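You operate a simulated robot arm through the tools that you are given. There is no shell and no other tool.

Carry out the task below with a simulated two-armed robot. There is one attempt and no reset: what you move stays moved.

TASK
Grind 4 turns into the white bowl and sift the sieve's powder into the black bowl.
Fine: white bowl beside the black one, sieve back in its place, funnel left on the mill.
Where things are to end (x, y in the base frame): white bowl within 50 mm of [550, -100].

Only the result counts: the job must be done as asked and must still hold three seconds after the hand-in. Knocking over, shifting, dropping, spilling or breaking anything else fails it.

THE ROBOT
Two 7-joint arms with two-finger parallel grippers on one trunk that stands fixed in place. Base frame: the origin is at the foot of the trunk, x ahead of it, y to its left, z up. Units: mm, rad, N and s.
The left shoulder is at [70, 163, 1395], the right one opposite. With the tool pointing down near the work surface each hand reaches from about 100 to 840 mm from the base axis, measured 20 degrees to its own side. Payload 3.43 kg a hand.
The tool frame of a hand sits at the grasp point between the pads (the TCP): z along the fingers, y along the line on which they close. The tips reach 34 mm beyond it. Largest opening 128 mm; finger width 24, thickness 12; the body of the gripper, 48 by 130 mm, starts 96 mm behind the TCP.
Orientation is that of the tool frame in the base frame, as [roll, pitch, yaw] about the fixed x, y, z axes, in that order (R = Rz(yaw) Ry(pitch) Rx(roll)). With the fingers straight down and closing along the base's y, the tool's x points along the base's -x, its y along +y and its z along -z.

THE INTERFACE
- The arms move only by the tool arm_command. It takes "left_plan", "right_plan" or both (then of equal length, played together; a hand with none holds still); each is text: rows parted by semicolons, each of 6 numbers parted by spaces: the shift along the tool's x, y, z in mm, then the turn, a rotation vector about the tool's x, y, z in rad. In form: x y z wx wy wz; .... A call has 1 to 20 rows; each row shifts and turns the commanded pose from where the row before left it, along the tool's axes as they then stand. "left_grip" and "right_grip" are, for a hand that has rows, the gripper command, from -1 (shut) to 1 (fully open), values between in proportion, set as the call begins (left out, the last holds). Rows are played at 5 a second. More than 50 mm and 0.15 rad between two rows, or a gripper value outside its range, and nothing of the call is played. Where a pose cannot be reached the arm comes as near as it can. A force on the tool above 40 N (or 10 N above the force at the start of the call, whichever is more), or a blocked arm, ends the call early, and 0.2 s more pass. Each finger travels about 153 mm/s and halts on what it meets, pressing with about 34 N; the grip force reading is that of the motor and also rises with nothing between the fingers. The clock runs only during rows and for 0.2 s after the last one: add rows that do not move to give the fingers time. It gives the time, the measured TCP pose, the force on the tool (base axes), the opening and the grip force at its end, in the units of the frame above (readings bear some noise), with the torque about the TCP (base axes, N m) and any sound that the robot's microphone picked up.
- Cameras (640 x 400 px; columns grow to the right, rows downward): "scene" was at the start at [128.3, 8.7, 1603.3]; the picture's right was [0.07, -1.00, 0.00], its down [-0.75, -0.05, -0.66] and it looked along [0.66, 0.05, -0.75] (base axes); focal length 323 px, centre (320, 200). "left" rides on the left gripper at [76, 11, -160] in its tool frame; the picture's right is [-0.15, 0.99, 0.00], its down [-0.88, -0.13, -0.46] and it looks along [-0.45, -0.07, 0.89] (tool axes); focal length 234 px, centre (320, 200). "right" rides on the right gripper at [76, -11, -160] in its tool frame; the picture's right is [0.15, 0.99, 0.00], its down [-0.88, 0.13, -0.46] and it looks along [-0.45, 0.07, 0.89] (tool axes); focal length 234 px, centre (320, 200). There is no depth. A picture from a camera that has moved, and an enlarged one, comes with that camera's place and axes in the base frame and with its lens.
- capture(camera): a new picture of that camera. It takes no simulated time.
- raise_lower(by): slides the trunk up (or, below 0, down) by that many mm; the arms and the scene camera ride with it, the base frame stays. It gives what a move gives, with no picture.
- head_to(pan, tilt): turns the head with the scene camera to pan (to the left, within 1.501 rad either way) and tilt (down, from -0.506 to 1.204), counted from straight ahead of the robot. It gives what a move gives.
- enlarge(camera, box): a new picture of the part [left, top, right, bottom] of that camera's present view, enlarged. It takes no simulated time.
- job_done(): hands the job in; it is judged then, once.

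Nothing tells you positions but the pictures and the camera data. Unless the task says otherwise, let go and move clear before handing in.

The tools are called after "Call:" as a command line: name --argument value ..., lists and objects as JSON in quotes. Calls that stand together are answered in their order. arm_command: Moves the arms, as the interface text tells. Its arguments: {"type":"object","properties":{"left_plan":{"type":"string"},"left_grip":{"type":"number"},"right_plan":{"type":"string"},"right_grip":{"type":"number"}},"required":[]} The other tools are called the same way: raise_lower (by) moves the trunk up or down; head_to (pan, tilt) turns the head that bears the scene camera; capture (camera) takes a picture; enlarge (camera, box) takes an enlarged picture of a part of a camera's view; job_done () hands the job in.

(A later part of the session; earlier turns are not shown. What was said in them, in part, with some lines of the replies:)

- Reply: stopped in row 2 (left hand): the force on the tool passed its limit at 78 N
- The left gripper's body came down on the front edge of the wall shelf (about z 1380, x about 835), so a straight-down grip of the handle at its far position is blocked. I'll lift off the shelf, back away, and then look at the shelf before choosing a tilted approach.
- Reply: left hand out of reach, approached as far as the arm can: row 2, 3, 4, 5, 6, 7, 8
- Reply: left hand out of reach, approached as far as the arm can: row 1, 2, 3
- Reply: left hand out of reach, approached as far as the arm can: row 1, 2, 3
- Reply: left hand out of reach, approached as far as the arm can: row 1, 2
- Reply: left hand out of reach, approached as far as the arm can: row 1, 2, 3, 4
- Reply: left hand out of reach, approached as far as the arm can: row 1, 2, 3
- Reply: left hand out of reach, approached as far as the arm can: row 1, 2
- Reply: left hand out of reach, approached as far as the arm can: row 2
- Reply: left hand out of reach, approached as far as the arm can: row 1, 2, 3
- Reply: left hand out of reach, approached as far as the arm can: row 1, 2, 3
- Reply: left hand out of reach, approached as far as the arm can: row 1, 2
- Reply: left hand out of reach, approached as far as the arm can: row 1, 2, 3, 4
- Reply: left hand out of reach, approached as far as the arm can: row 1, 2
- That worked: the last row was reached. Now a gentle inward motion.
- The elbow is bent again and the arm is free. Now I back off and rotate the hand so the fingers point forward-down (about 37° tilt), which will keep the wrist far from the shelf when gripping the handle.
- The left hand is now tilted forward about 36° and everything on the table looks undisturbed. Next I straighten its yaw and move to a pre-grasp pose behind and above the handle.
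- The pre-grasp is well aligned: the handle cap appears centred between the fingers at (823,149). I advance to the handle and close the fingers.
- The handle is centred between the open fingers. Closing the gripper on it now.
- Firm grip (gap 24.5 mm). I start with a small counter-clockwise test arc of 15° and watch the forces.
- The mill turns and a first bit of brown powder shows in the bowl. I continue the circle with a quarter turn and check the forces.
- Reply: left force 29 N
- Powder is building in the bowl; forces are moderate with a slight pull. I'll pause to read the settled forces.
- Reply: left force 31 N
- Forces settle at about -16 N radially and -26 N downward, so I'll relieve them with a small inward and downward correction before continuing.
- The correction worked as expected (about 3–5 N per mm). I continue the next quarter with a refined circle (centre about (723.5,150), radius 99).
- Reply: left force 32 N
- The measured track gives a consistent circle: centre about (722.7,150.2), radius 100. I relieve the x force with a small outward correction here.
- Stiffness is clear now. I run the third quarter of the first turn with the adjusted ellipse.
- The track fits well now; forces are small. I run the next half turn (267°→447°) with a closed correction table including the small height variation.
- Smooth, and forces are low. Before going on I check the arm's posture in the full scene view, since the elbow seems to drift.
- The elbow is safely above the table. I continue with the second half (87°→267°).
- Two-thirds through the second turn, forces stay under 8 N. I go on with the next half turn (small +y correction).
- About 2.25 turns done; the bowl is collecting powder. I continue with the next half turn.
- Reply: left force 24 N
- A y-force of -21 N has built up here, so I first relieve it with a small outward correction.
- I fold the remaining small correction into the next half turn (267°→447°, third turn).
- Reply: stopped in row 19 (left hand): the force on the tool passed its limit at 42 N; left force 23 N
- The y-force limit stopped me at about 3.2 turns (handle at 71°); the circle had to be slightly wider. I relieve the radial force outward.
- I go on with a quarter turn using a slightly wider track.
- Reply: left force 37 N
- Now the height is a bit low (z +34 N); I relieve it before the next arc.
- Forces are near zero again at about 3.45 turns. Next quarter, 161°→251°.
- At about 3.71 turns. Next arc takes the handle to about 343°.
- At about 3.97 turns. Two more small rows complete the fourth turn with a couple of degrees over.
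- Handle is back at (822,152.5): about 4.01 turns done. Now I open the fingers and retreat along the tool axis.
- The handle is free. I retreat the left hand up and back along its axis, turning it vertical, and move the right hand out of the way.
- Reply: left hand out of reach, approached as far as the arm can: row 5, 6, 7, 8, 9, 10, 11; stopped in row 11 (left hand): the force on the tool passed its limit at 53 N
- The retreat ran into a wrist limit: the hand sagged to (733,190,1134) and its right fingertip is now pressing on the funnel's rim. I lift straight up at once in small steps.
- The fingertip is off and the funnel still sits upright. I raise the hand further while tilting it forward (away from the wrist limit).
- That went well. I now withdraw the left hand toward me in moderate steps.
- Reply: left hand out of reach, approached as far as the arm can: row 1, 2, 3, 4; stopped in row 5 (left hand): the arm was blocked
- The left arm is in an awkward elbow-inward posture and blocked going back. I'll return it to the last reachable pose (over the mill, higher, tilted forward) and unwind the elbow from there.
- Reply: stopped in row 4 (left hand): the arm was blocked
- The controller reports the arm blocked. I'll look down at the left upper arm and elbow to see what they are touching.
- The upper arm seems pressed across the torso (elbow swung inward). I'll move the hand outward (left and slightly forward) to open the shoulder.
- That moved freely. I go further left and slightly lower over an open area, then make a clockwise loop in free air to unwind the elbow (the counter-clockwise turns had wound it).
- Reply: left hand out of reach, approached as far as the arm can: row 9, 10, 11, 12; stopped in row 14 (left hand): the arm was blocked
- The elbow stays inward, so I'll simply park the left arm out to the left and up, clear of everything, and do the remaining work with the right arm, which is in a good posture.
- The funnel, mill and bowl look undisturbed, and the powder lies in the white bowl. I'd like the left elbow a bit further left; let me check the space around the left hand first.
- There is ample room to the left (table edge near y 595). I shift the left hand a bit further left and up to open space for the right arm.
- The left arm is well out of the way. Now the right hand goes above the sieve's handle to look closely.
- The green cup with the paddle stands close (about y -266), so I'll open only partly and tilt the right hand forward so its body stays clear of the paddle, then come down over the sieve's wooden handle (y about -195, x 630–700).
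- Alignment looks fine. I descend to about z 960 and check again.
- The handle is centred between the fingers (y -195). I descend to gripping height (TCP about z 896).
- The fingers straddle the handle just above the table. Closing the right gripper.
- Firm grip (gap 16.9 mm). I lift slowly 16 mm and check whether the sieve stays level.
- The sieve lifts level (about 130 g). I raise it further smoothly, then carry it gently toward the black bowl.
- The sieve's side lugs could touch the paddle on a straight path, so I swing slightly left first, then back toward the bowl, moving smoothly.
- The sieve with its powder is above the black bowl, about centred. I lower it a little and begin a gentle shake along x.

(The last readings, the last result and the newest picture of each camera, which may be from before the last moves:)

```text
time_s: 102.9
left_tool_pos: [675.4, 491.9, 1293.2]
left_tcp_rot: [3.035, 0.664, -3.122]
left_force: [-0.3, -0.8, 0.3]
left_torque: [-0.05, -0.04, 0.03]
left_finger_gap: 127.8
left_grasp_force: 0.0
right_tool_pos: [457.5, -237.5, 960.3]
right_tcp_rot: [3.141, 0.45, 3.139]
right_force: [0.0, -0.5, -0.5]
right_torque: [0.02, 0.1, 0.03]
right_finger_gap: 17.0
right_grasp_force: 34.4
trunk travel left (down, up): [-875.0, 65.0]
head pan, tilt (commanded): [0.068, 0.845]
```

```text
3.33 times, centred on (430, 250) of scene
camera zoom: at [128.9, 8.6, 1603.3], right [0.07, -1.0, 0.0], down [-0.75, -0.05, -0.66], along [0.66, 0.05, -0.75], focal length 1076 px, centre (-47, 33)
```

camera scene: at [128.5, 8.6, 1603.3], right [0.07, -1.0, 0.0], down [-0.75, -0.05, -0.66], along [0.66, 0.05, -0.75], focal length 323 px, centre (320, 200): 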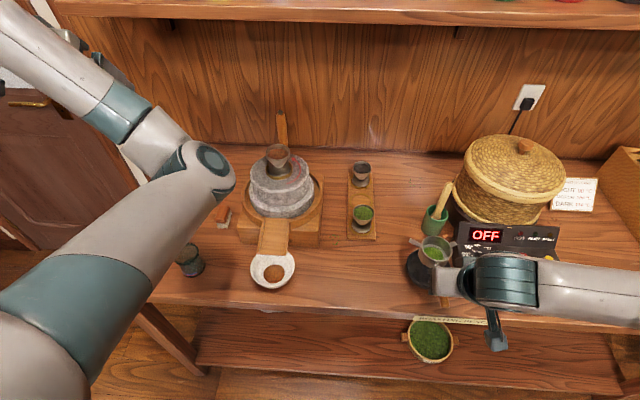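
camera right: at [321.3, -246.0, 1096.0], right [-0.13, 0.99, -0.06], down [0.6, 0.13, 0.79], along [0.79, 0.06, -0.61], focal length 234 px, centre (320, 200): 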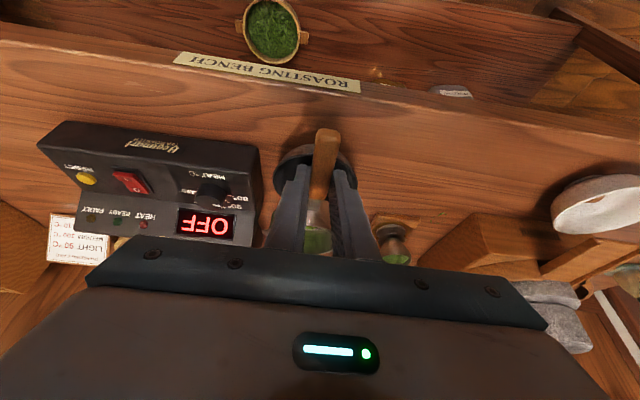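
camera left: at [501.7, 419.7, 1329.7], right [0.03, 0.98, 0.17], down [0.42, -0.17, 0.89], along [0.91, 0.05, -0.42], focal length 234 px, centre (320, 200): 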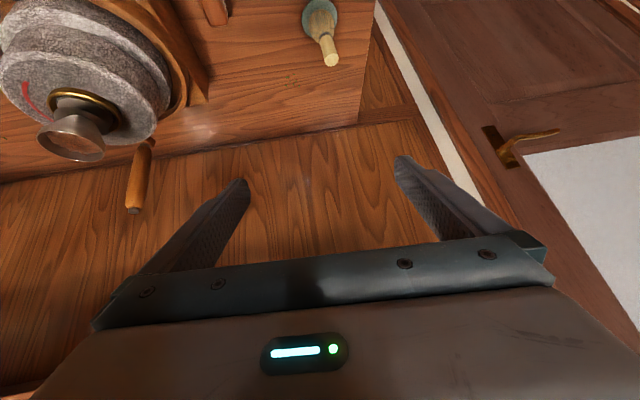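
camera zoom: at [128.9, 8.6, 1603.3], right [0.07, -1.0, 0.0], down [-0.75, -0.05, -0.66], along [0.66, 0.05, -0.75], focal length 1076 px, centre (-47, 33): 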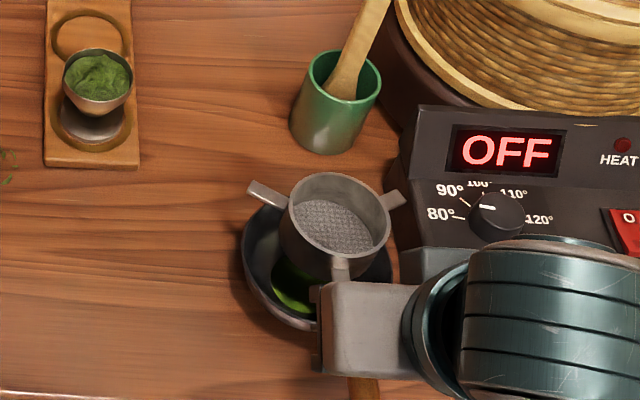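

The sieve is empty and the green powder lies in the black bowl. I now take the sieve back along the same path in reverse.

Call:
arm_command --right_plan "-3.2 1.3 -6.6 0 0 0; -3.2 1.3 -6.6 0 0 0; -3.2 1.3 -6.6 0 0 0; 0 0 0 0 0 0; -6.31 4.5 3.04 0 0 0; -9.01 6.4 4.34 0 0 0; -10.81 7.7 5.21 0 0 0; -11.71 8.3 5.64 0 0 0; -11.71 8.3 5.64 0 0 0; -11.71 8.3 5.64 0 0 0; -11.71 8.3 5.64 0 0 0; -11.71 0 5.64 0 0 0; -11.71 0 5.64 0 0 0; -11.71 0 5.64 0 0 0; -11.71 0 5.64 0 0 0; 0 0 0 0 0 0"

Call:
capture --camera "scene"

```text
time_s: 106.3
left_tool_pos: [675.3, 492.6, 1292.9]
left_tcp_rot: [3.034, 0.667, -3.125]
left_force: [-0.1, 0.0, -0.5]
left_torque: [0.01, 0.0, 0.02]
left_finger_gap: 127.8
left_grasp_force: 0.2
right_tool_pos: [591.9, -184.9, 982.9]
right_tcp_rot: [3.14, 0.448, 3.139]
right_force: [0.4, -0.2, -0.6]
right_torque: [0.02, 0.06, 0.02]
right_finger_gap: 17.4
right_grasp_force: 34.5
trunk travel left (down, up): [-875.0, 65.0]
head pan, tilt (commanded): [0.068, 0.845]
```

```text
taken
camera scene: at [128.3, 8.5, 1603.3], right [0.07, -1.0, 0.0], down [-0.75, -0.05, -0.66], along [0.66, 0.05, -0.75], focal length 323 px, centre (320, 200)
```

scene: 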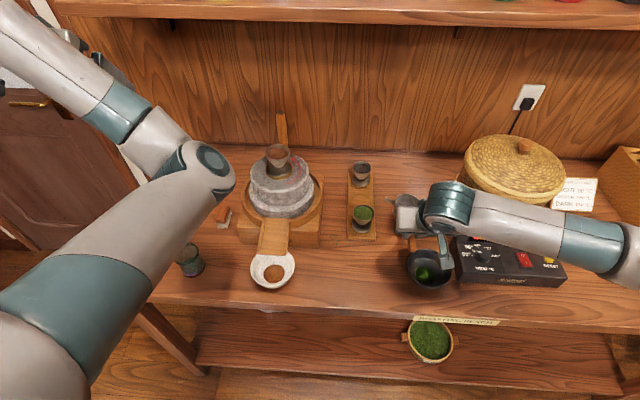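

Powder is in the black bowl and nothing seems spilled. I continue the return path and stop above the sieve's original spot.

Call:
arm_command --right_plan "-11.71 0 5.64 0 0 0; -11.71 0 5.64 0 0 0; -11.71 0 5.64 0 0 0; -11.71 0 5.64 0 0 0; -9.91 -4 4.78 0 0 0; -7.21 -4 3.47 0 0 0; -3.6 -4 1.74 0 0 0; 0 0 0 0 0 0; 0 0 0 0 0 0"

Call:
capture --camera "right"

Call:
enlarge --camera "scene" --box '[350, 160, 510, 300]'

```text
time_s: 108.3
left_tool_pos: [676.1, 492.7, 1292.2]
left_tcp_rot: [3.034, 0.667, -3.125]
left_force: [0.7, -0.3, -0.9]
left_torque: [-0.02, -0.01, 0.0]
left_finger_gap: 127.9
left_grasp_force: 0.1
right_tool_pos: [667.7, -194.8, 984.8]
right_tcp_rot: [3.141, 0.449, 3.139]
right_force: [1.0, -0.1, -1.9]
right_torque: [0.01, 0.1, -0.02]
right_finger_gap: 16.9
right_grasp_force: 34.0
trunk travel left (down, up): [-875.0, 65.0]
head pan, tilt (commanded): [0.068, 0.845]
```

```text
taken
camera right: at [530.0, -207.0, 1096.1], right [-0.13, 0.99, -0.06], down [0.6, 0.13, 0.79], along [0.79, 0.06, -0.61], focal length 234 px, centre (320, 200)
```

right: 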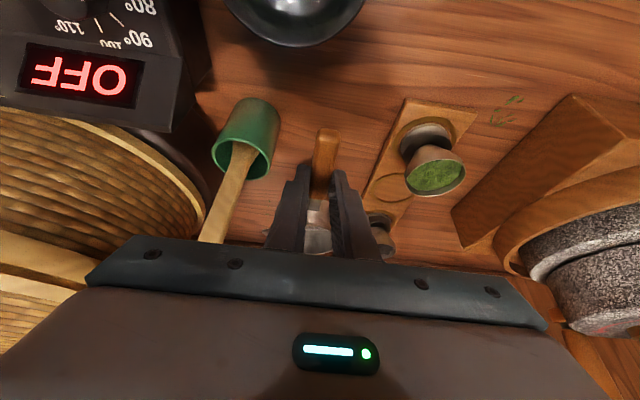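

```text
2.86 times, centred on (430, 230) of scene
camera zoom: at [128.6, 8.6, 1603.3], right [0.07, -1.0, 0.0], down [-0.75, -0.05, -0.66], along [0.66, 0.05, -0.75], focal length 922 px, centre (6, 114)
```

zoom: 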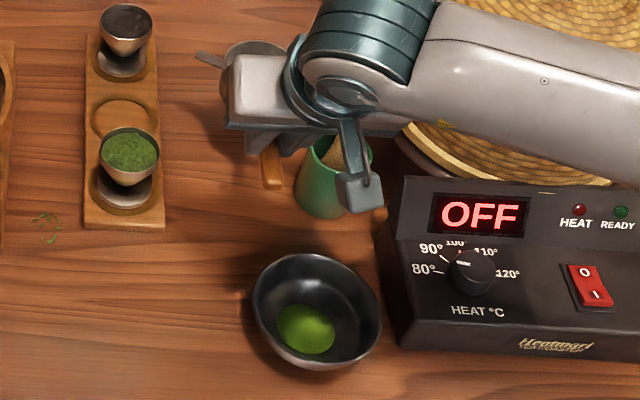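

Back above the original place. I lower the sieve by the reversed lift.

Call:
arm_command --right_plan "2.6 0 5.4 0 0 0; 3.5 0 7.2 0 0 0; 3.9 0 8.1 0 0 0; 3.9 0 8.1 0 0 0; 3.9 0 8.1 0 0 0; 3.9 0 8.1 0 0 0; 3.9 0 8.1 0 0 0; 3.5 0 7.2 0 0 0; 2.6 0 5.4 0 0 0; 1.7 0 3.6 0 0 0; 1.7 0 3.6 0 0 0; 1.7 0 3.6 0 0 0; 1.5 0 3.1 0 0 0; 0 0 0 0 0 0; 0 0 0 0 0 0"

Call:
enlarge --camera "right" --box '[240, 110, 400, 230]'

Call:
enlarge --camera "scene" --box '[360, 170, 488, 270]'

```text
time_s: 111.5
left_tool_pos: [674.5, 492.4, 1292.7]
left_tcp_rot: [3.033, 0.666, -3.124]
left_force: [-0.4, -0.2, 0.0]
left_torque: [0.01, -0.02, 0.01]
left_finger_gap: 128.1
left_grasp_force: 0.1
right_tool_pos: [666.2, -197.5, 896.2]
right_tcp_rot: [3.141, 0.451, 3.139]
right_force: [1.7, -0.9, 6.0]
right_torque: [-0.1, -0.49, 0.0]
right_finger_gap: 17.2
right_grasp_force: 33.6
trunk travel left (down, up): [-875.0, 65.0]
head pan, tilt (commanded): [0.068, 0.845]
```

```text
3.33 times, centred on (320, 170) of right
camera zoom: at [528.4, -208.2, 1007.8], right [-0.13, 0.99, -0.06], down [0.59, 0.13, 0.79], along [0.79, 0.06, -0.61], focal length 781 px, centre (320, 300)
```

zoom: 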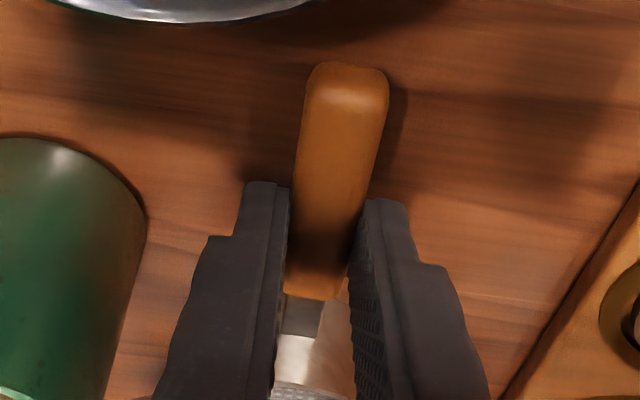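

```text
4.00 times, centred on (424, 220) of scene
camera zoom: at [127.8, 8.7, 1603.5], right [0.07, -1.0, 0.0], down [-0.75, -0.05, -0.66], along [0.66, 0.05, -0.75], focal length 1291 px, centre (-96, 120)
```

zoom: 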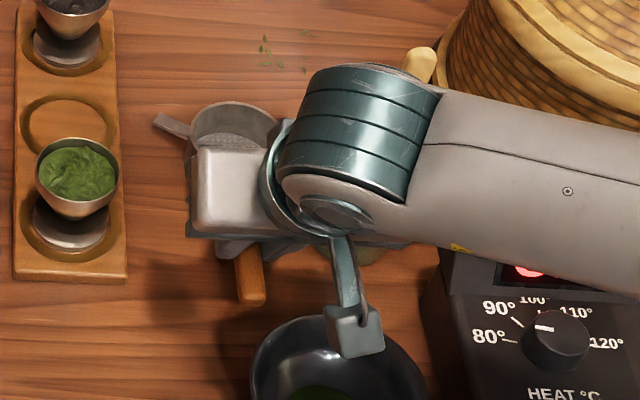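

The sieve is standing on the table again. I nudge it 2.5 mm to the left to match its first position and release (partial opening to stay clear of the cup).

Call:
arm_command --right_plan "-0.5 2.5 -0.9 0 0 0; 0 0 0 0 0 0; 0 0 0 0 0 0"

Call:
arm_command --right_plan "0 0 0 0 0 0; 0 0 0 0 0 0; 0 0 0 0 0 0" --right_grip -0.44

Call:
enlarge --camera "right" --box '[240, 110, 400, 230]'

```text
time_s: 112.3
left_tool_pos: [675.4, 492.0, 1293.4]
left_tcp_rot: [3.033, 0.666, -3.124]
left_force: [-0.1, -0.1, -0.5]
left_torque: [0.01, 0.0, 0.01]
left_finger_gap: 128.0
left_grasp_force: 0.0
right_tool_pos: [664.2, -193.1, 895.9]
right_tcp_rot: [-3.141, 0.448, 3.137]
right_force: [0.0, -2.0, 5.8]
right_torque: [-0.12, -0.4, -0.19]
right_finger_gap: 16.8
right_grasp_force: 33.8
trunk travel left (down, up): [-875.0, 65.0]
head pan, tilt (commanded): [0.068, 0.845]
```

```text
time_s: 113.1
left_tool_pos: [675.6, 492.6, 1292.9]
left_tcp_rot: [3.034, 0.666, -3.124]
left_force: [0.6, 0.2, 0.3]
left_torque: [0.01, 0.02, -0.01]
left_finger_gap: 128.1
left_grasp_force: 0.0
right_tool_pos: [666.5, -194.0, 896.0]
right_tcp_rot: [-3.141, 0.449, 3.139]
right_force: [0.4, -0.1, 0.3]
right_torque: [0.01, 0.03, 0.02]
right_finger_gap: 35.6
right_grasp_force: 0.1
trunk travel left (down, up): [-875.0, 65.0]
head pan, tilt (commanded): [0.068, 0.845]
```

```text
3.33 times, centred on (320, 170) of right
camera zoom: at [528.7, -205.2, 1007.6], right [-0.13, 0.99, -0.06], down [0.6, 0.13, 0.79], along [0.79, 0.06, -0.61], focal length 781 px, centre (320, 300)
```

zoom: 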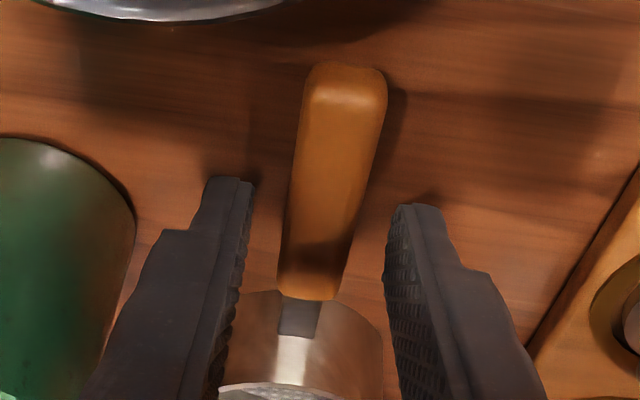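

The sieve stands just as before. I raise the right hand clear, straighten it to vertical and move toward the white bowl's side.

Call:
arm_command --right_plan "-5.4 0 -11.3 0 0 0; -10.9 0 -22.5 0 0 0; -10.9 0 -22.5 0 0 0; -10.9 0 -22.5 0 0 0; -10.9 0 -22.5 0 0 0; -10.9 0 -22.5 0 0 0; -10.9 0 -22.5 0 0 0; 20 0 -10 0 0 0; 25 5 -12 0 0.1 0; 25 10 -8 0 0.1 0; 25 15 -5 0 0.1 0; 25 15 0 0 0.1 0; 25 15 0 0 0.05 0; 0 0 0 0 0 0; 0 0 0 0 0 0"

Call:
capture --camera "scene"

Call:
capture --camera "right"

```text
time_s: 116.3
left_tool_pos: [675.2, 492.3, 1292.3]
left_tcp_rot: [3.033, 0.667, -3.124]
left_force: [0.1, -0.4, -1.2]
left_torque: [0.01, -0.01, -0.01]
left_finger_gap: 128.0
left_grasp_force: 0.1
right_tool_pos: [512.7, -129.0, 1052.3]
right_tcp_rot: [-3.14, -0.002, 3.139]
right_force: [0.7, -0.3, -0.7]
right_torque: [-0.02, 0.0, -0.01]
right_finger_gap: 35.8
right_grasp_force: 0.1
trunk travel left (down, up): [-875.0, 65.0]
head pan, tilt (commanded): [0.068, 0.845]
```

```text
taken
camera scene: at [128.6, 8.5, 1603.3], right [0.07, -1.0, 0.0], down [-0.75, -0.05, -0.66], along [0.66, 0.05, -0.75], focal length 323 px, centre (320, 200)
```

scene: 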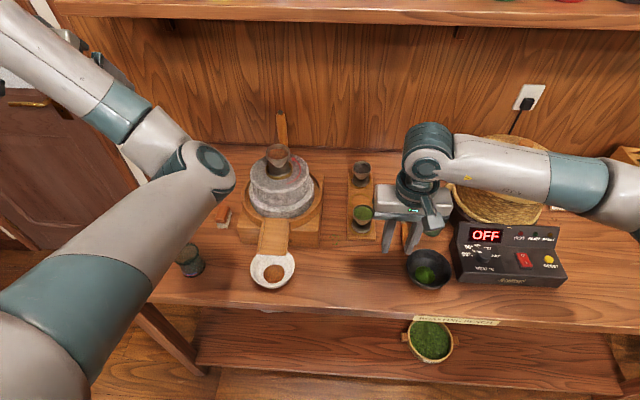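

```text
taken
camera right: at [438.0, -141.2, 1213.1], right [-0.14, 0.99, 0.0], down [0.88, 0.13, 0.45], along [0.45, 0.07, -0.89], focal length 234 px, centre (320, 200)
```

right: 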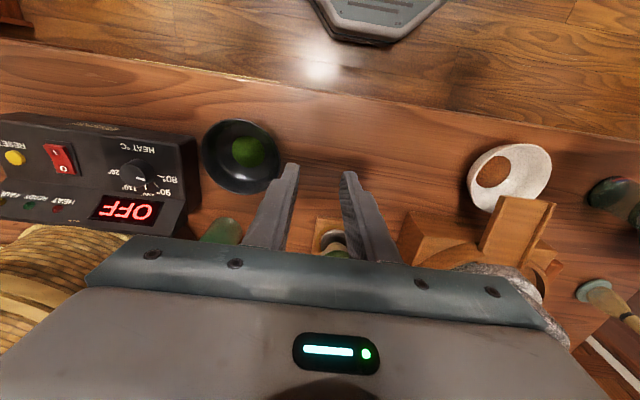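

Now I move the right hand left, lower, and open fully to measure the white bowl from nearby.

Call:
arm_command --right_plan "8.6 33.8 10.4 0 0 0; 8.6 33.8 10.4 0 0 0; 8.6 33.8 10.4 0 0 0; 8.6 33.8 10.4 0 0 0; 8.6 33.8 10.4 0 0 0; 0 0 0 0 0 0; 0 0 0 0 0 0" --right_grip 1

Call:
capture --camera "right"

Call:
enlarge --camera "right" --box '[360, 80, 520, 200]'

Call:
enlarge --camera "scene" --box '[208, 210, 336, 310]'

Call:
capture --camera "scene"

```text
time_s: 117.9
left_tool_pos: [675.6, 493.1, 1292.3]
left_tcp_rot: [3.032, 0.667, -3.124]
left_force: [0.1, 0.2, -1.1]
left_torque: [0.02, -0.03, 0.02]
left_finger_gap: 128.2
left_grasp_force: 0.0
right_tool_pos: [473.8, 35.8, 1000.5]
right_tcp_rot: [3.141, -0.002, 3.139]
right_force: [-0.1, 0.3, -0.2]
right_torque: [-0.04, 0.0, 0.01]
right_finger_gap: 128.0
right_grasp_force: 0.1
trunk travel left (down, up): [-875.0, 65.0]
head pan, tilt (commanded): [0.068, 0.845]
```

```text
taken
camera right: at [398.5, 24.1, 1160.6], right [-0.14, 0.99, 0.0], down [0.88, 0.13, 0.45], along [0.45, 0.07, -0.89], focal length 234 px, centre (320, 200)
```

right: 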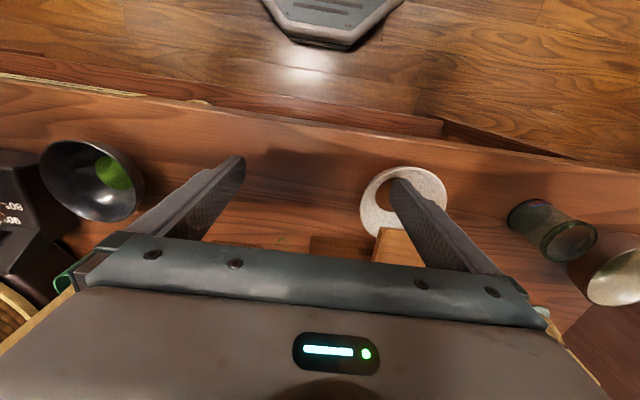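

```text
3.33 times, centred on (440, 140) of right
camera zoom: at [398.5, 24.1, 1160.6], right [-0.14, 0.99, 0.0], down [0.88, 0.13, 0.45], along [0.45, 0.07, -0.89], focal length 781 px, centre (-80, 400)
```

zoom: 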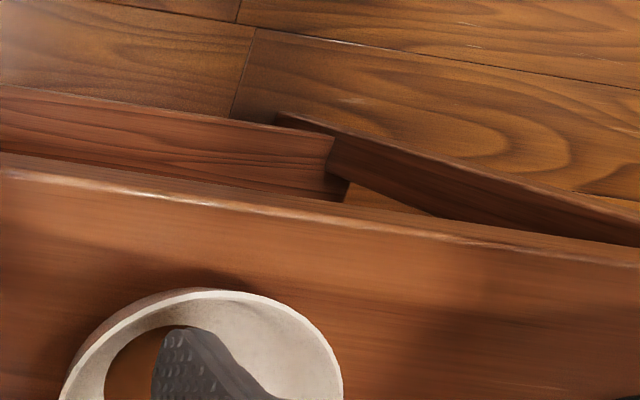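

```text
4.00 times, centred on (272, 260) of scene
camera zoom: at [128.5, 8.5, 1603.3], right [0.07, -1.0, 0.0], down [-0.75, -0.05, -0.66], along [0.66, 0.05, -0.75], focal length 1291 px, centre (512, -40)
```

zoom: 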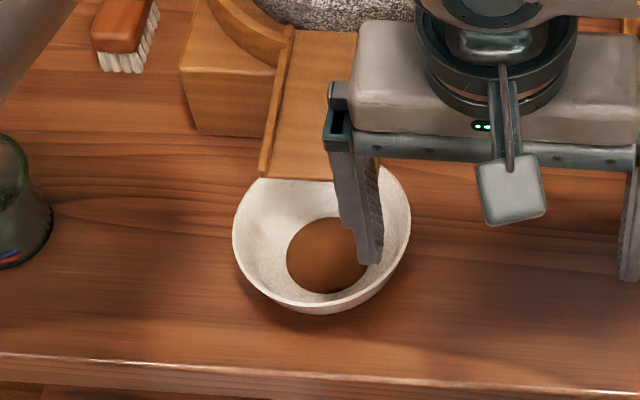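

```text
taken
camera scene: at [128.5, 8.5, 1603.3], right [0.07, -1.0, 0.0], down [-0.75, -0.05, -0.66], along [0.66, 0.05, -0.75], focal length 323 px, centre (320, 200)
```

scene: 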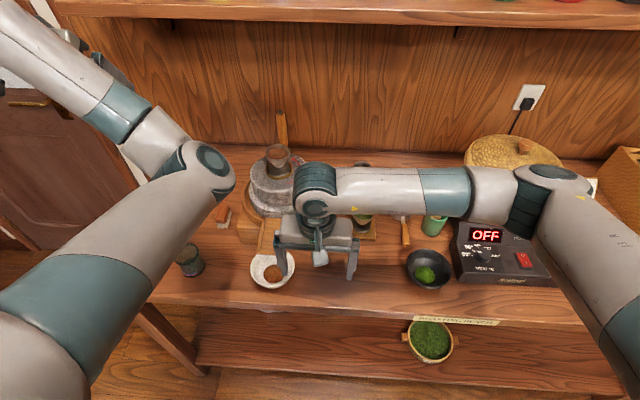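

I move the right hand over the white bowl (slightly nearer to me than its centre, above the rim) and re-measure it between the fingers.

Call:
arm_command --right_plan "-5 36.7 13 0 0 0; -5 36.7 13 0 0 0; -5 36.7 13 0 0 0; 0 0 0 0 0 0; 0 0 0 0 0 0"

Call:
capture --camera "right"

Call:
enlarge --camera "right" --box '[220, 100, 420, 260]'

Call:
capture --camera "scene"

```text
time_s: 119.1
left_tool_pos: [676.2, 492.1, 1292.4]
left_tcp_rot: [3.034, 0.665, -3.125]
left_force: [-0.2, 0.0, -0.2]
left_torque: [0.0, 0.04, -0.01]
left_finger_gap: 128.0
left_grasp_force: 0.1
right_tool_pos: [486.9, 144.6, 959.8]
right_tcp_rot: [3.14, -0.001, 3.138]
right_force: [0.6, 0.6, -0.9]
right_torque: [-0.01, 0.02, -0.04]
right_finger_gap: 128.2
right_grasp_force: 0.2
trunk travel left (down, up): [-875.0, 65.0]
head pan, tilt (commanded): [0.068, 0.845]
```

```text
taken
camera right: at [412.4, 133.2, 1121.7], right [-0.14, 0.99, 0.0], down [0.88, 0.13, 0.45], along [0.45, 0.07, -0.89], focal length 234 px, centre (320, 200)
```

right: 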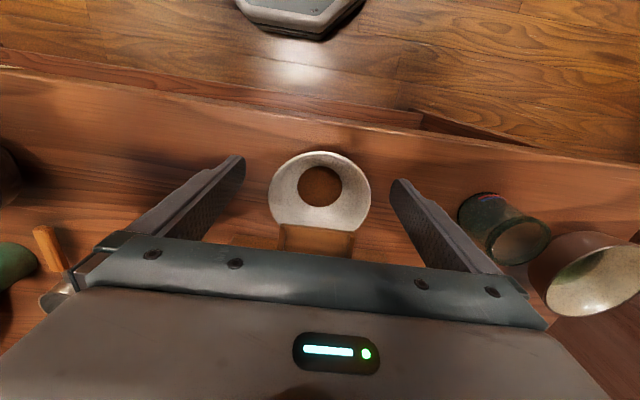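

```text
2.50 times, centred on (320, 180) of right
camera zoom: at [412.4, 133.2, 1121.7], right [-0.14, 0.99, 0.0], down [0.88, 0.13, 0.45], along [0.45, 0.07, -0.89], focal length 585 px, centre (320, 250)
```

zoom: 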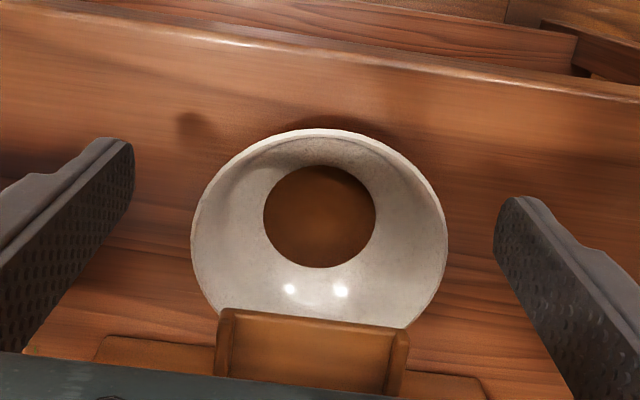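

```text
taken
camera scene: at [128.4, 8.4, 1603.3], right [0.07, -1.0, 0.0], down [-0.75, -0.05, -0.66], along [0.66, 0.05, -0.75], focal length 323 px, centre (320, 200)
```

scene: 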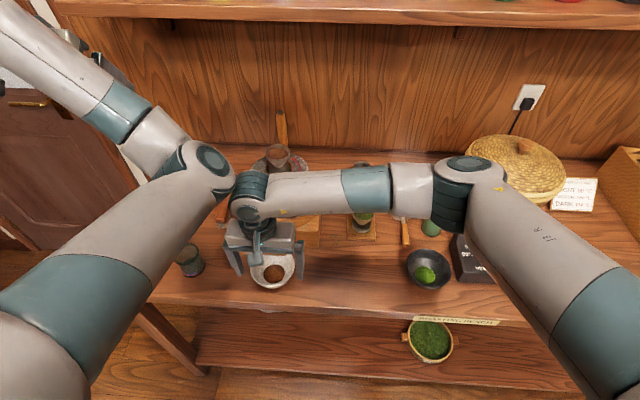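

The bowl's centre comes out at about (518,149). I align the hand, then lower around the rim to grip height.

Call:
arm_command --right_plan "-15 2.2 0 0 0 0; -15 2.2 0 0 0 0; 0 0 0 0 0 0; 0 0 18 0 0 0; 0 0 18 0 0 0; 0 0 18 0 0 0; 0 0 0 0 0 0; 0 0 0 0 0 0"

Call:
capture --camera "right"

Call:
enlarge --camera "right" --box '[220, 100, 420, 260]'

Call:
enlarge --camera "scene" --box '[208, 200, 336, 300]'

```text
time_s: 120.9
left_tool_pos: [675.1, 492.0, 1292.8]
left_tcp_rot: [3.037, 0.668, -3.124]
left_force: [-0.8, 1.1, 0.5]
left_torque: [0.02, 0.0, 0.03]
left_finger_gap: 128.2
left_grasp_force: 0.1
right_tool_pos: [518.3, 149.0, 908.7]
right_tcp_rot: [-3.141, -0.003, 3.141]
right_force: [0.3, -0.2, 0.7]
right_torque: [0.01, 0.0, -0.02]
right_finger_gap: 128.0
right_grasp_force: 0.1
trunk travel left (down, up): [-875.0, 65.0]
head pan, tilt (commanded): [0.068, 0.845]
```

```text
taken
camera right: at [441.8, 138.2, 1069.0], right [-0.14, 0.99, 0.0], down [0.88, 0.13, 0.45], along [0.45, 0.07, -0.89], focal length 234 px, centre (320, 200)
```

right: 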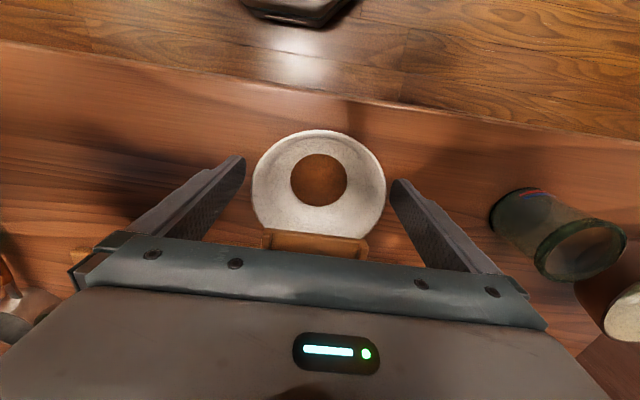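

```text
2.50 times, centred on (320, 180) of right
camera zoom: at [441.8, 138.2, 1069.0], right [-0.14, 0.99, 0.0], down [0.88, 0.13, 0.45], along [0.45, 0.07, -0.89], focal length 585 px, centre (320, 250)
```

zoom: 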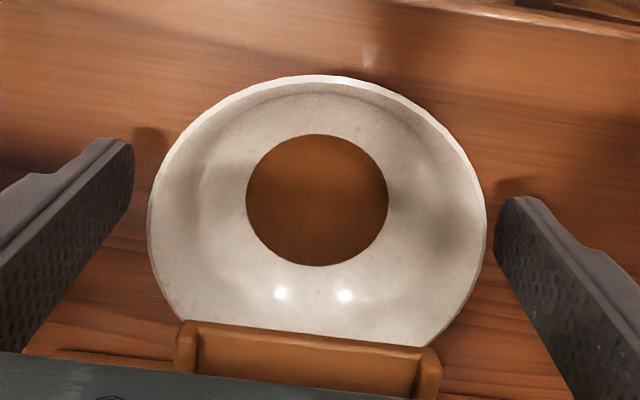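

```text
4.00 times, centred on (272, 250) of scene
camera zoom: at [128.5, 8.8, 1603.3], right [0.07, -1.0, 0.0], down [-0.75, -0.05, -0.66], along [0.66, 0.05, -0.75], focal length 1291 px, centre (512, 0)
```

zoom: 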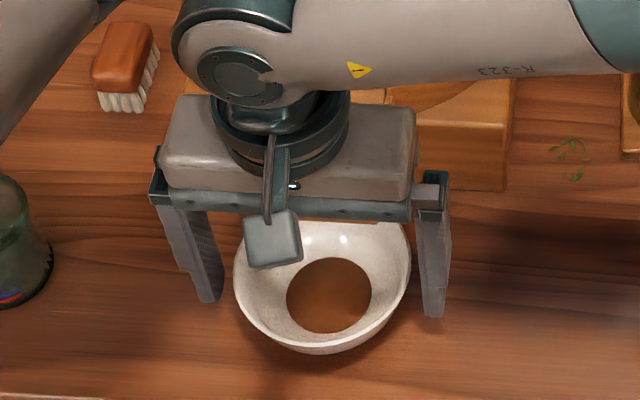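

The bowl sits centred between the fingers. Closing the right gripper on its rim.

Call:
arm_command --right_plan "0 0 0 0 0 0; 0 0 0 0 0 0; 0 0 0 0 0 0; 0 0 0 0 0 0" --right_grip -1

Call:
enlarge --camera "right" --box '[220, 100, 420, 260]'

```text
time_s: 121.9
left_tool_pos: [675.9, 493.0, 1292.1]
left_tcp_rot: [3.035, 0.666, -3.124]
left_force: [-0.4, -0.4, -0.1]
left_torque: [0.02, -0.03, 0.0]
left_finger_gap: 127.8
left_grasp_force: 0.0
right_tool_pos: [517.5, 150.5, 907.6]
right_tcp_rot: [-3.14, -0.001, 3.139]
right_force: [-0.3, 0.4, 0.3]
right_torque: [-0.03, 0.05, 0.01]
right_finger_gap: 109.1
right_grasp_force: 34.0
trunk travel left (down, up): [-875.0, 65.0]
head pan, tilt (commanded): [0.068, 0.845]
```

```text
2.50 times, centred on (320, 180) of right
camera zoom: at [441.8, 138.2, 1069.1], right [-0.14, 0.99, 0.0], down [0.88, 0.13, 0.45], along [0.45, 0.07, -0.89], focal length 585 px, centre (320, 250)
```

zoom: 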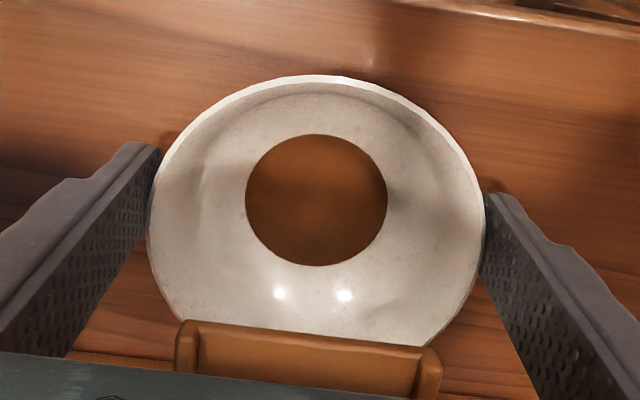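

Gripped at 109 mm. I lift it 9 mm slowly and check.

Call:
arm_command --right_plan "0 0 -3 0 0 0; 0 0 -3 0 0 0; 0 0 -3 0 0 0; 0 0 0 0 0 0"

Call:
enlarge --camera "right" --box '[220, 100, 420, 260]'

Call:
enlarge --camera "scene" --box '[208, 200, 336, 300]'

```text
time_s: 122.9
left_tool_pos: [675.2, 491.6, 1291.2]
left_tcp_rot: [3.031, 0.669, -3.123]
left_force: [0.4, -0.4, -0.3]
left_torque: [-0.01, -0.02, -0.02]
left_finger_gap: 128.0
left_grasp_force: 0.1
right_tool_pos: [516.8, 150.0, 916.8]
right_tcp_rot: [3.141, -0.002, 3.14]
right_force: [-0.2, 0.2, -1.9]
right_torque: [0.04, 0.04, 0.0]
right_finger_gap: 109.1
right_grasp_force: 33.5
trunk travel left (down, up): [-875.0, 65.0]
head pan, tilt (commanded): [0.068, 0.845]
```

```text
2.50 times, centred on (320, 180) of right
camera zoom: at [441.4, 138.5, 1077.0], right [-0.14, 0.99, 0.0], down [0.88, 0.13, 0.45], along [0.45, 0.07, -0.89], focal length 585 px, centre (320, 250)
```

zoom: 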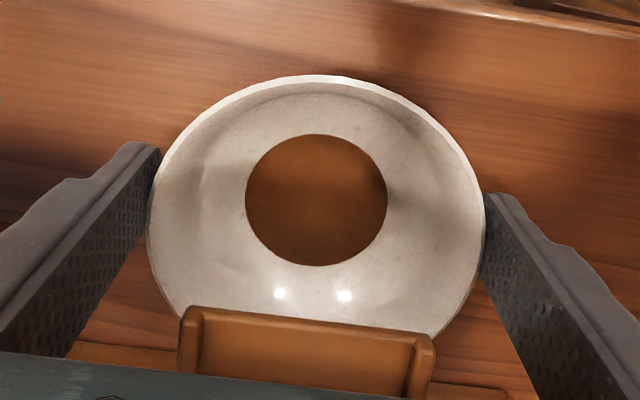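

```text
4.00 times, centred on (272, 250) of scene
camera zoom: at [128.6, 8.8, 1603.3], right [0.07, -1.0, 0.0], down [-0.75, -0.05, -0.66], along [0.66, 0.05, -0.75], focal length 1291 px, centre (512, 0)
```

zoom: 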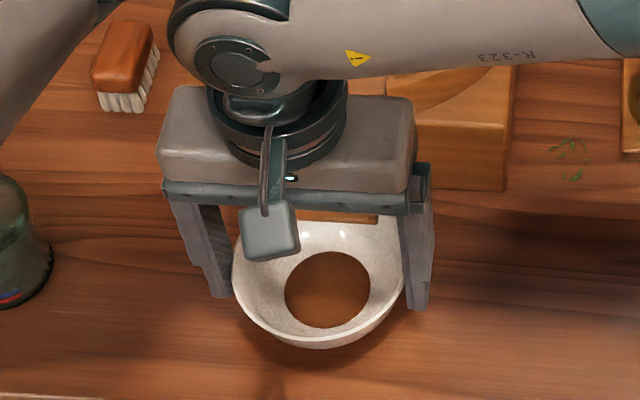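

The bowl hangs level. I slide it back toward me out from under the spout, then raise it a bit.

Call:
arm_command --right_plan "4 0 0 0 0 0; 7 0 0 0 0 0; 10 0 0 0 0 0; 10 0 0 0 0 0; 10 0 0 0 0 0; 9 0 0 0 0 0; 6 0 0 0 0 0; 4 0 0 0 0 0; 0 0 -4 0 0 0; 0 0 -6 0 0 0; 0 0 -6 0 0 0; 0 0 -4 0 0 0; 0 0 0 0 0 0"

Call:
capture --camera "right"

Call:
capture --camera "scene"

```text
time_s: 125.7
left_tool_pos: [674.7, 493.5, 1292.6]
left_tcp_rot: [3.034, 0.668, -3.124]
left_force: [0.3, 0.4, -0.2]
left_torque: [-0.02, 0.0, 0.0]
left_finger_gap: 127.8
left_grasp_force: 0.0
right_tool_pos: [458.3, 149.7, 935.5]
right_tcp_rot: [-3.14, -0.003, 3.14]
right_force: [0.1, -0.1, -0.9]
right_torque: [-0.03, 0.02, -0.01]
right_finger_gap: 108.6
right_grasp_force: 33.7
trunk travel left (down, up): [-875.0, 65.0]
head pan, tilt (commanded): [0.068, 0.845]
```

```text
taken
camera right: at [382.4, 138.9, 1096.5], right [-0.14, 0.99, 0.0], down [0.88, 0.13, 0.45], along [0.45, 0.07, -0.89], focal length 234 px, centre (320, 200)
```

right: 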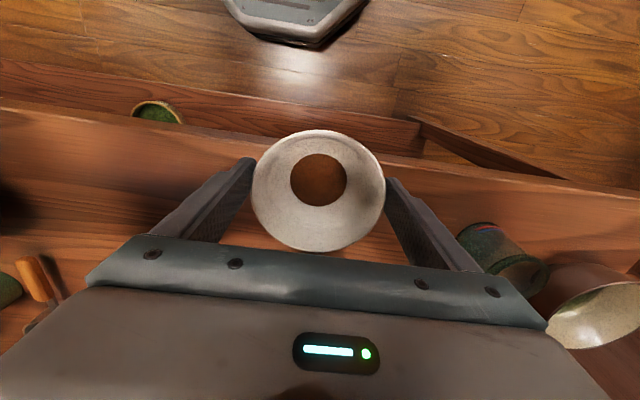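

```text
taken
camera scene: at [128.6, 8.9, 1603.3], right [0.07, -1.0, 0.0], down [-0.75, -0.05, -0.66], along [0.66, 0.04, -0.75], focal length 323 px, centre (320, 200)
```

scene: 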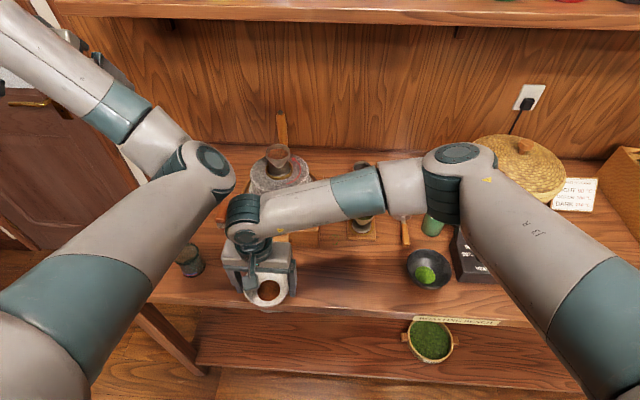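

The bowl is clear of the spout. I carry it smoothly to the right toward (547,-85).

Call:
arm_command --right_plan "0 -5 0 0 0 0; 0 -9 0 0 0 0; 0 -13 0 0 0 0; 0 -15 0 0 0 0; 0 -15 0 0 0 0; 0 -15 0 0 0 0; 0 -15 0 0 0 0; -5 -15 0 0 0 0; -8 -15 0 0 0 0; -10 -15 0 0 0 0; -10 -15 0 0 0 0; -10 -15 0 0 0 0; -10 -15 0 0 0 0; -10 -15 0 0 0 0; -9 -15 0 0 0 0; -8 -13 0 0 0 0; -5 -9 0 0 0 0; -4 -6 0 0 0 0; 0 0 0 0 0 0; 0 0 0 0 0 0"

Call:
capture --camera "right"

Call:
capture --camera "scene"

```text
time_s: 129.9
left_tool_pos: [675.2, 492.0, 1291.6]
left_tcp_rot: [3.034, 0.666, -3.124]
left_force: [-0.3, 0.4, -0.3]
left_torque: [0.0, -0.01, 0.0]
left_finger_gap: 128.1
left_grasp_force: 0.0
right_tool_pos: [547.2, -84.3, 934.8]
right_tcp_rot: [-3.141, -0.002, 3.141]
right_force: [0.3, -0.8, -0.4]
right_torque: [0.0, 0.02, -0.02]
right_finger_gap: 109.0
right_grasp_force: 34.3
trunk travel left (down, up): [-875.0, 65.0]
head pan, tilt (commanded): [0.068, 0.845]
```

```text
taken
camera right: at [471.9, -95.9, 1095.7], right [-0.14, 0.99, 0.0], down [0.88, 0.13, 0.45], along [0.45, 0.07, -0.89], focal length 234 px, centre (320, 200)
```

right: 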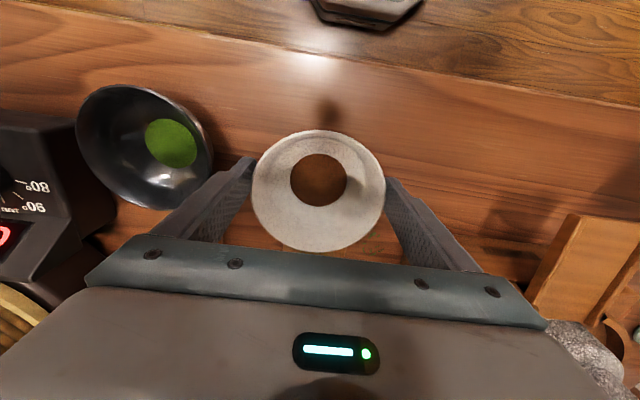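

```text
taken
camera scene: at [128.6, 8.7, 1603.3], right [0.07, -1.0, 0.0], down [-0.75, -0.05, -0.66], along [0.66, 0.05, -0.75], focal length 323 px, centre (320, 200)
```

scene: 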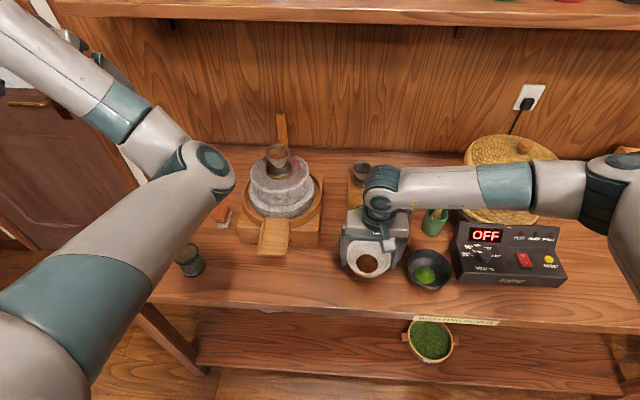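

The white bowl is beside the black one. I lower it gently to the table.

Call:
arm_command --right_plan "0 0 4 0 0 0; 0 0 6 0 0 0; 0 0 6 0 0 0; 0 0 5 0 0 0; 0 0 3 0 0 0; 0 0 2 0 0 0; 0 0 0 0 0 0; 0 0 0 0 0 0"

Call:
enlarge --camera "scene" --box '[320, 200, 480, 320]'

```text
time_s: 131.7
left_tool_pos: [675.7, 492.4, 1293.4]
left_tcp_rot: [3.033, 0.665, -3.123]
left_force: [0.4, 0.3, 0.3]
left_torque: [-0.03, -0.02, -0.01]
left_finger_gap: 127.9
left_grasp_force: 0.0
right_tool_pos: [546.8, -83.5, 908.7]
right_tcp_rot: [-3.141, -0.003, 3.142]
right_force: [0.3, 0.2, -1.7]
right_torque: [-0.02, 0.01, 0.0]
right_finger_gap: 108.9
right_grasp_force: 34.1
trunk travel left (down, up): [-875.0, 65.0]
head pan, tilt (commanded): [0.068, 0.845]
```

```text
3.33 times, centred on (400, 260) of scene
camera zoom: at [128.6, 8.6, 1603.3], right [0.07, -1.0, 0.0], down [-0.75, -0.05, -0.66], along [0.66, 0.05, -0.75], focal length 1076 px, centre (53, 0)
```

zoom: 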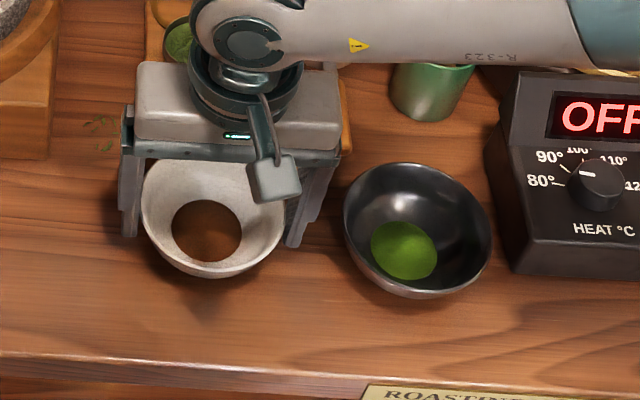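

Still about 1–2 mm above the table (force shows the weight). I lower by single millimetres until it touches.

Call:
arm_command --right_plan "0 0 1 0 0 0; 0 0 1 0 0 0; 0 0 0 0 0 0"

```text
time_s: 132.5
left_tool_pos: [674.6, 491.1, 1293.2]
left_tcp_rot: [3.034, 0.666, -3.125]
left_force: [0.4, -1.0, -0.3]
left_torque: [0.03, -0.01, 0.04]
left_finger_gap: 128.2
left_grasp_force: 0.1
right_tool_pos: [545.8, -85.1, 908.1]
right_tcp_rot: [3.141, -0.003, 3.138]
right_force: [0.2, -2.0, 3.3]
right_torque: [0.01, 0.0, 0.01]
right_finger_gap: 109.1
right_grasp_force: 34.1
trunk travel left (down, up): [-875.0, 65.0]
head pan, tilt (commanded): [0.068, 0.845]
```

Contact with the table is felt (+3.3 N). I release by opening to about 122 mm and then rise.

Call:
arm_command --right_plan "0 0 0 0 0 0; 0 0 0 0 0 0; 0 0 0 0 0 0" --right_grip 0.9

Call:
enlarge --camera "right" --box '[180, 80, 440, 260]'

```text
time_s: 133.3
left_tool_pos: [675.9, 491.4, 1292.9]
left_tcp_rot: [3.035, 0.667, -3.124]
left_force: [0.1, -0.2, 0.4]
left_torque: [-0.03, 0.01, -0.02]
left_finger_gap: 128.2
left_grasp_force: 0.2
right_tool_pos: [545.6, -84.6, 907.3]
right_tcp_rot: [3.14, -0.001, 3.14]
right_force: [-0.5, 0.1, -0.7]
right_torque: [0.04, 0.01, -0.01]
right_finger_gap: 121.6
right_grasp_force: 0.0
trunk travel left (down, up): [-875.0, 65.0]
head pan, tilt (commanded): [0.068, 0.845]
```

```text
2.22 times, centred on (310, 170) of right
camera zoom: at [470.8, -96.2, 1068.7], right [-0.14, 0.99, 0.0], down [0.88, 0.13, 0.45], along [0.45, 0.07, -0.89], focal length 520 px, centre (342, 267)
```

zoom: 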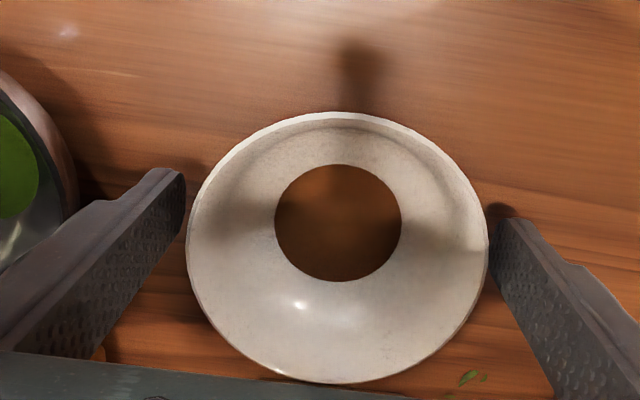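

The fingers are free of the rim. I raise the hand straight up and then park it to the right.

Call:
arm_command --right_plan "0 0 -8 0 0 0; 0 0 -15 0 0 0; 0 0 -25 0 0 0; 0 0 -30 0 0 0; 0 0 -35 0 0 0; 0 0 -35 0 0 0; 0 0 -35 0 0 0; 10 -20 -30 0 0 0; 20 -30 -20 0 0 0; 20 -30 -10 0 0 0; 20 -30 0 0 0 0; 0 0 0 0 0 0"

Call:
capture --camera "scene"

Call:
capture --camera "right"

```text
time_s: 135.9
left_tool_pos: [674.4, 493.0, 1292.6]
left_tcp_rot: [3.034, 0.667, -3.124]
left_force: [1.2, -0.3, 0.0]
left_torque: [-0.05, 0.01, -0.01]
left_finger_gap: 127.9
left_grasp_force: 0.2
right_tool_pos: [478.7, -197.9, 1150.2]
right_tcp_rot: [3.141, -0.001, 3.14]
right_force: [-0.1, 0.3, -0.4]
right_torque: [0.0, 0.06, -0.01]
right_finger_gap: 121.9
right_grasp_force: 0.1
trunk travel left (down, up): [-875.0, 65.0]
head pan, tilt (commanded): [0.068, 0.845]
```

```text
taken
camera scene: at [128.8, 9.4, 1603.3], right [0.07, -1.0, 0.0], down [-0.75, -0.05, -0.66], along [0.66, 0.04, -0.75], focal length 323 px, centre (320, 200)
```

scene: 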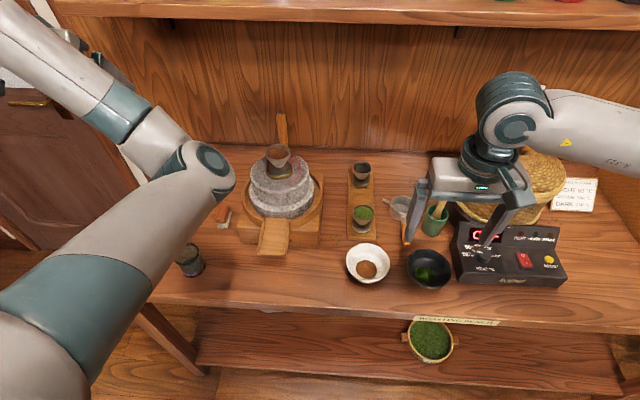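

```text
taken
camera right: at [402.5, -208.9, 1310.9], right [-0.14, 0.99, 0.0], down [0.88, 0.13, 0.45], along [0.45, 0.07, -0.89], focal length 234 px, centre (320, 200)
```

right: 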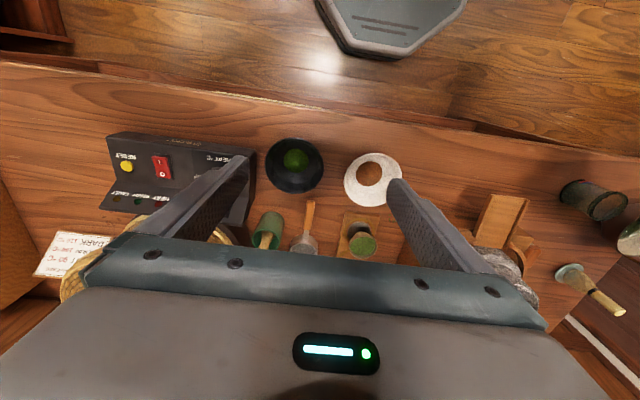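

The white bowl stands at about (545,-83), beside the black bowl. I move the right hand up and away for a final inspection.

Call:
arm_command --right_plan "20 -25 -30 0 0 0; 20 -25 -35 0 0 0; 15 -25 -35 0 0 0; 0 -20 -35 0 0 0; 0 0 0 0 0 0"

Call:
capture --camera "scene"

Call:
enlarge --camera "scene" --box '[220, 100, 350, 300]'

Call:
enlarge --camera "scene" --box '[330, 150, 480, 300]'

Call:
enlarge --camera "scene" --box '[240, 110, 336, 170]'

```text
time_s: 137.1
left_tool_pos: [675.0, 492.0, 1292.0]
left_tcp_rot: [3.033, 0.667, -3.124]
left_force: [0.2, 0.5, 0.7]
left_torque: [-0.04, 0.0, 0.01]
left_finger_gap: 128.2
left_grasp_force: 0.0
right_tool_pos: [423.4, -289.9, 1286.5]
right_tcp_rot: [-3.14, -0.001, 3.139]
right_force: [0.4, 1.0, 0.4]
right_torque: [0.03, 0.0, -0.02]
right_finger_gap: 121.4
right_grasp_force: 0.1
trunk travel left (down, up): [-875.0, 65.0]
head pan, tilt (commanded): [0.068, 0.845]
```

```text
taken
camera scene: at [128.3, 8.7, 1603.3], right [0.07, -1.0, 0.0], down [-0.75, -0.05, -0.66], along [0.66, 0.04, -0.75], focal length 323 px, centre (320, 200)
```

scene: 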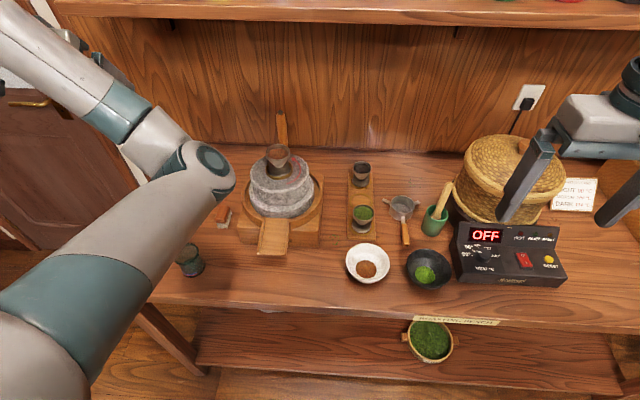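

```text
2.00 times, centred on (285, 200) of scene
camera zoom: at [128.3, 8.7, 1603.3], right [0.07, -1.0, 0.0], down [-0.75, -0.05, -0.66], along [0.66, 0.04, -0.75], focal length 646 px, centre (390, 200)
```

zoom: 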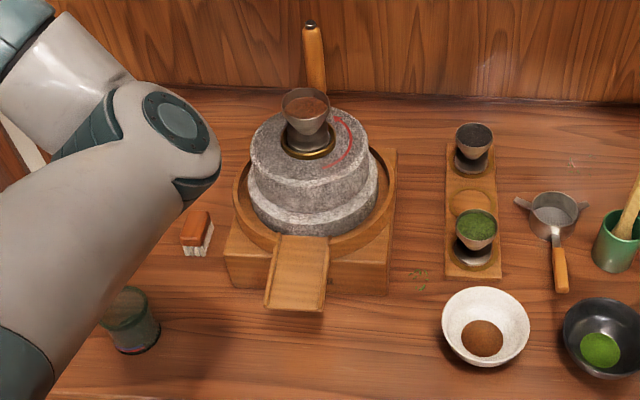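

```text
2.67 times, centred on (405, 225) of scene
camera zoom: at [128.3, 8.7, 1603.3], right [0.07, -1.0, 0.0], down [-0.75, -0.05, -0.66], along [0.66, 0.04, -0.75], focal length 861 px, centre (93, 133)
```

zoom: 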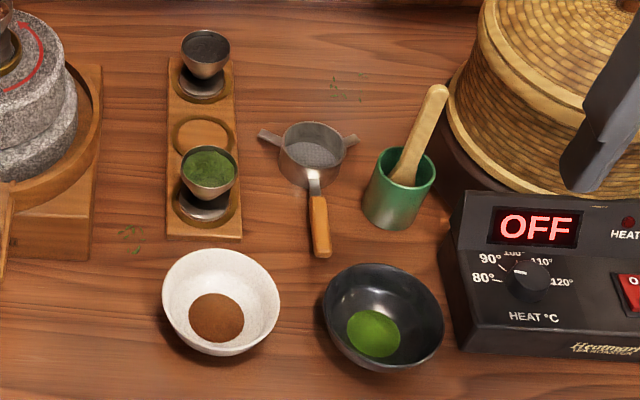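

```text
6.67 times, centred on (288, 140) of scene
camera zoom: at [128.3, 8.7, 1603.3], right [0.07, -1.0, 0.0], down [-0.75, -0.05, -0.66], along [0.66, 0.04, -0.75], focal length 2152 px, centre (533, 600)
```

zoom: 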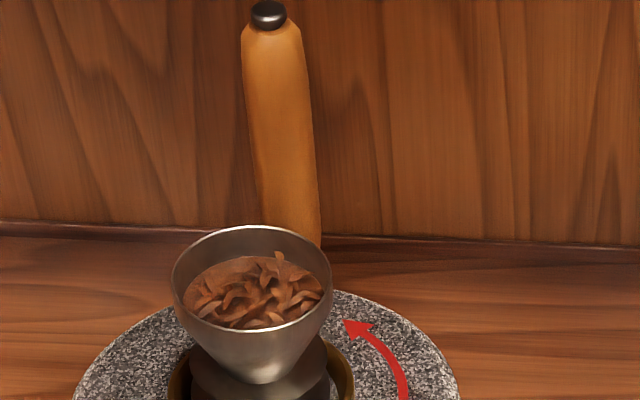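

Final check: the white bowl with ground powder stands at about (545,-83) beside the black bowl with the sifted green powder. The sieve is empty and back in place, the funnel sits upright on the mill, and both hands are clear. I hand the job in.

Call:
job_done

```text
The job is handed in.
```

The job is handed in, and in the final pictures everything was where the task asked. I don't know the verdict, because the hand-in returned no result.

- **Grinding:** the mill handle made about 4.01 turns counter-clockwise, following the red arrow. The powder fell into the white bowl.
- **White bowl:** it stands at about (545, -83), roughly 18 mm from the target [550, -100] and next to the black bowl.
- **Sifting:** I shook the sieve over the black bowl until it was empty. The green powder is in the black bowl, and I saw none spilled on the table.
- **Sieve:** it is back within a few millimetres of where it stood.
- **Funnel:** it is upright on the mill, within about 1 mm of its first position.

Two unplanned contacts happened along the way:

- **Shelf:** early on, the left gripper hit the front edge of the wall shelf with about 78 N. The jars on the shelf looked unmoved in the pictures I took afterwards.
- **Funnel rim:** after the grinding, a left fingertip pressed on the funnel's rim and the arm stopped at about 53 N. I lifted it straight off.

The left arm's elbow then got stuck in an inward position, so I parked that arm to the left and did the sifting and the bowl move with the right arm. In the final picture the parked arm covered the tea bowl, whisk and glass. They looked undisturbed in earlier pictures.
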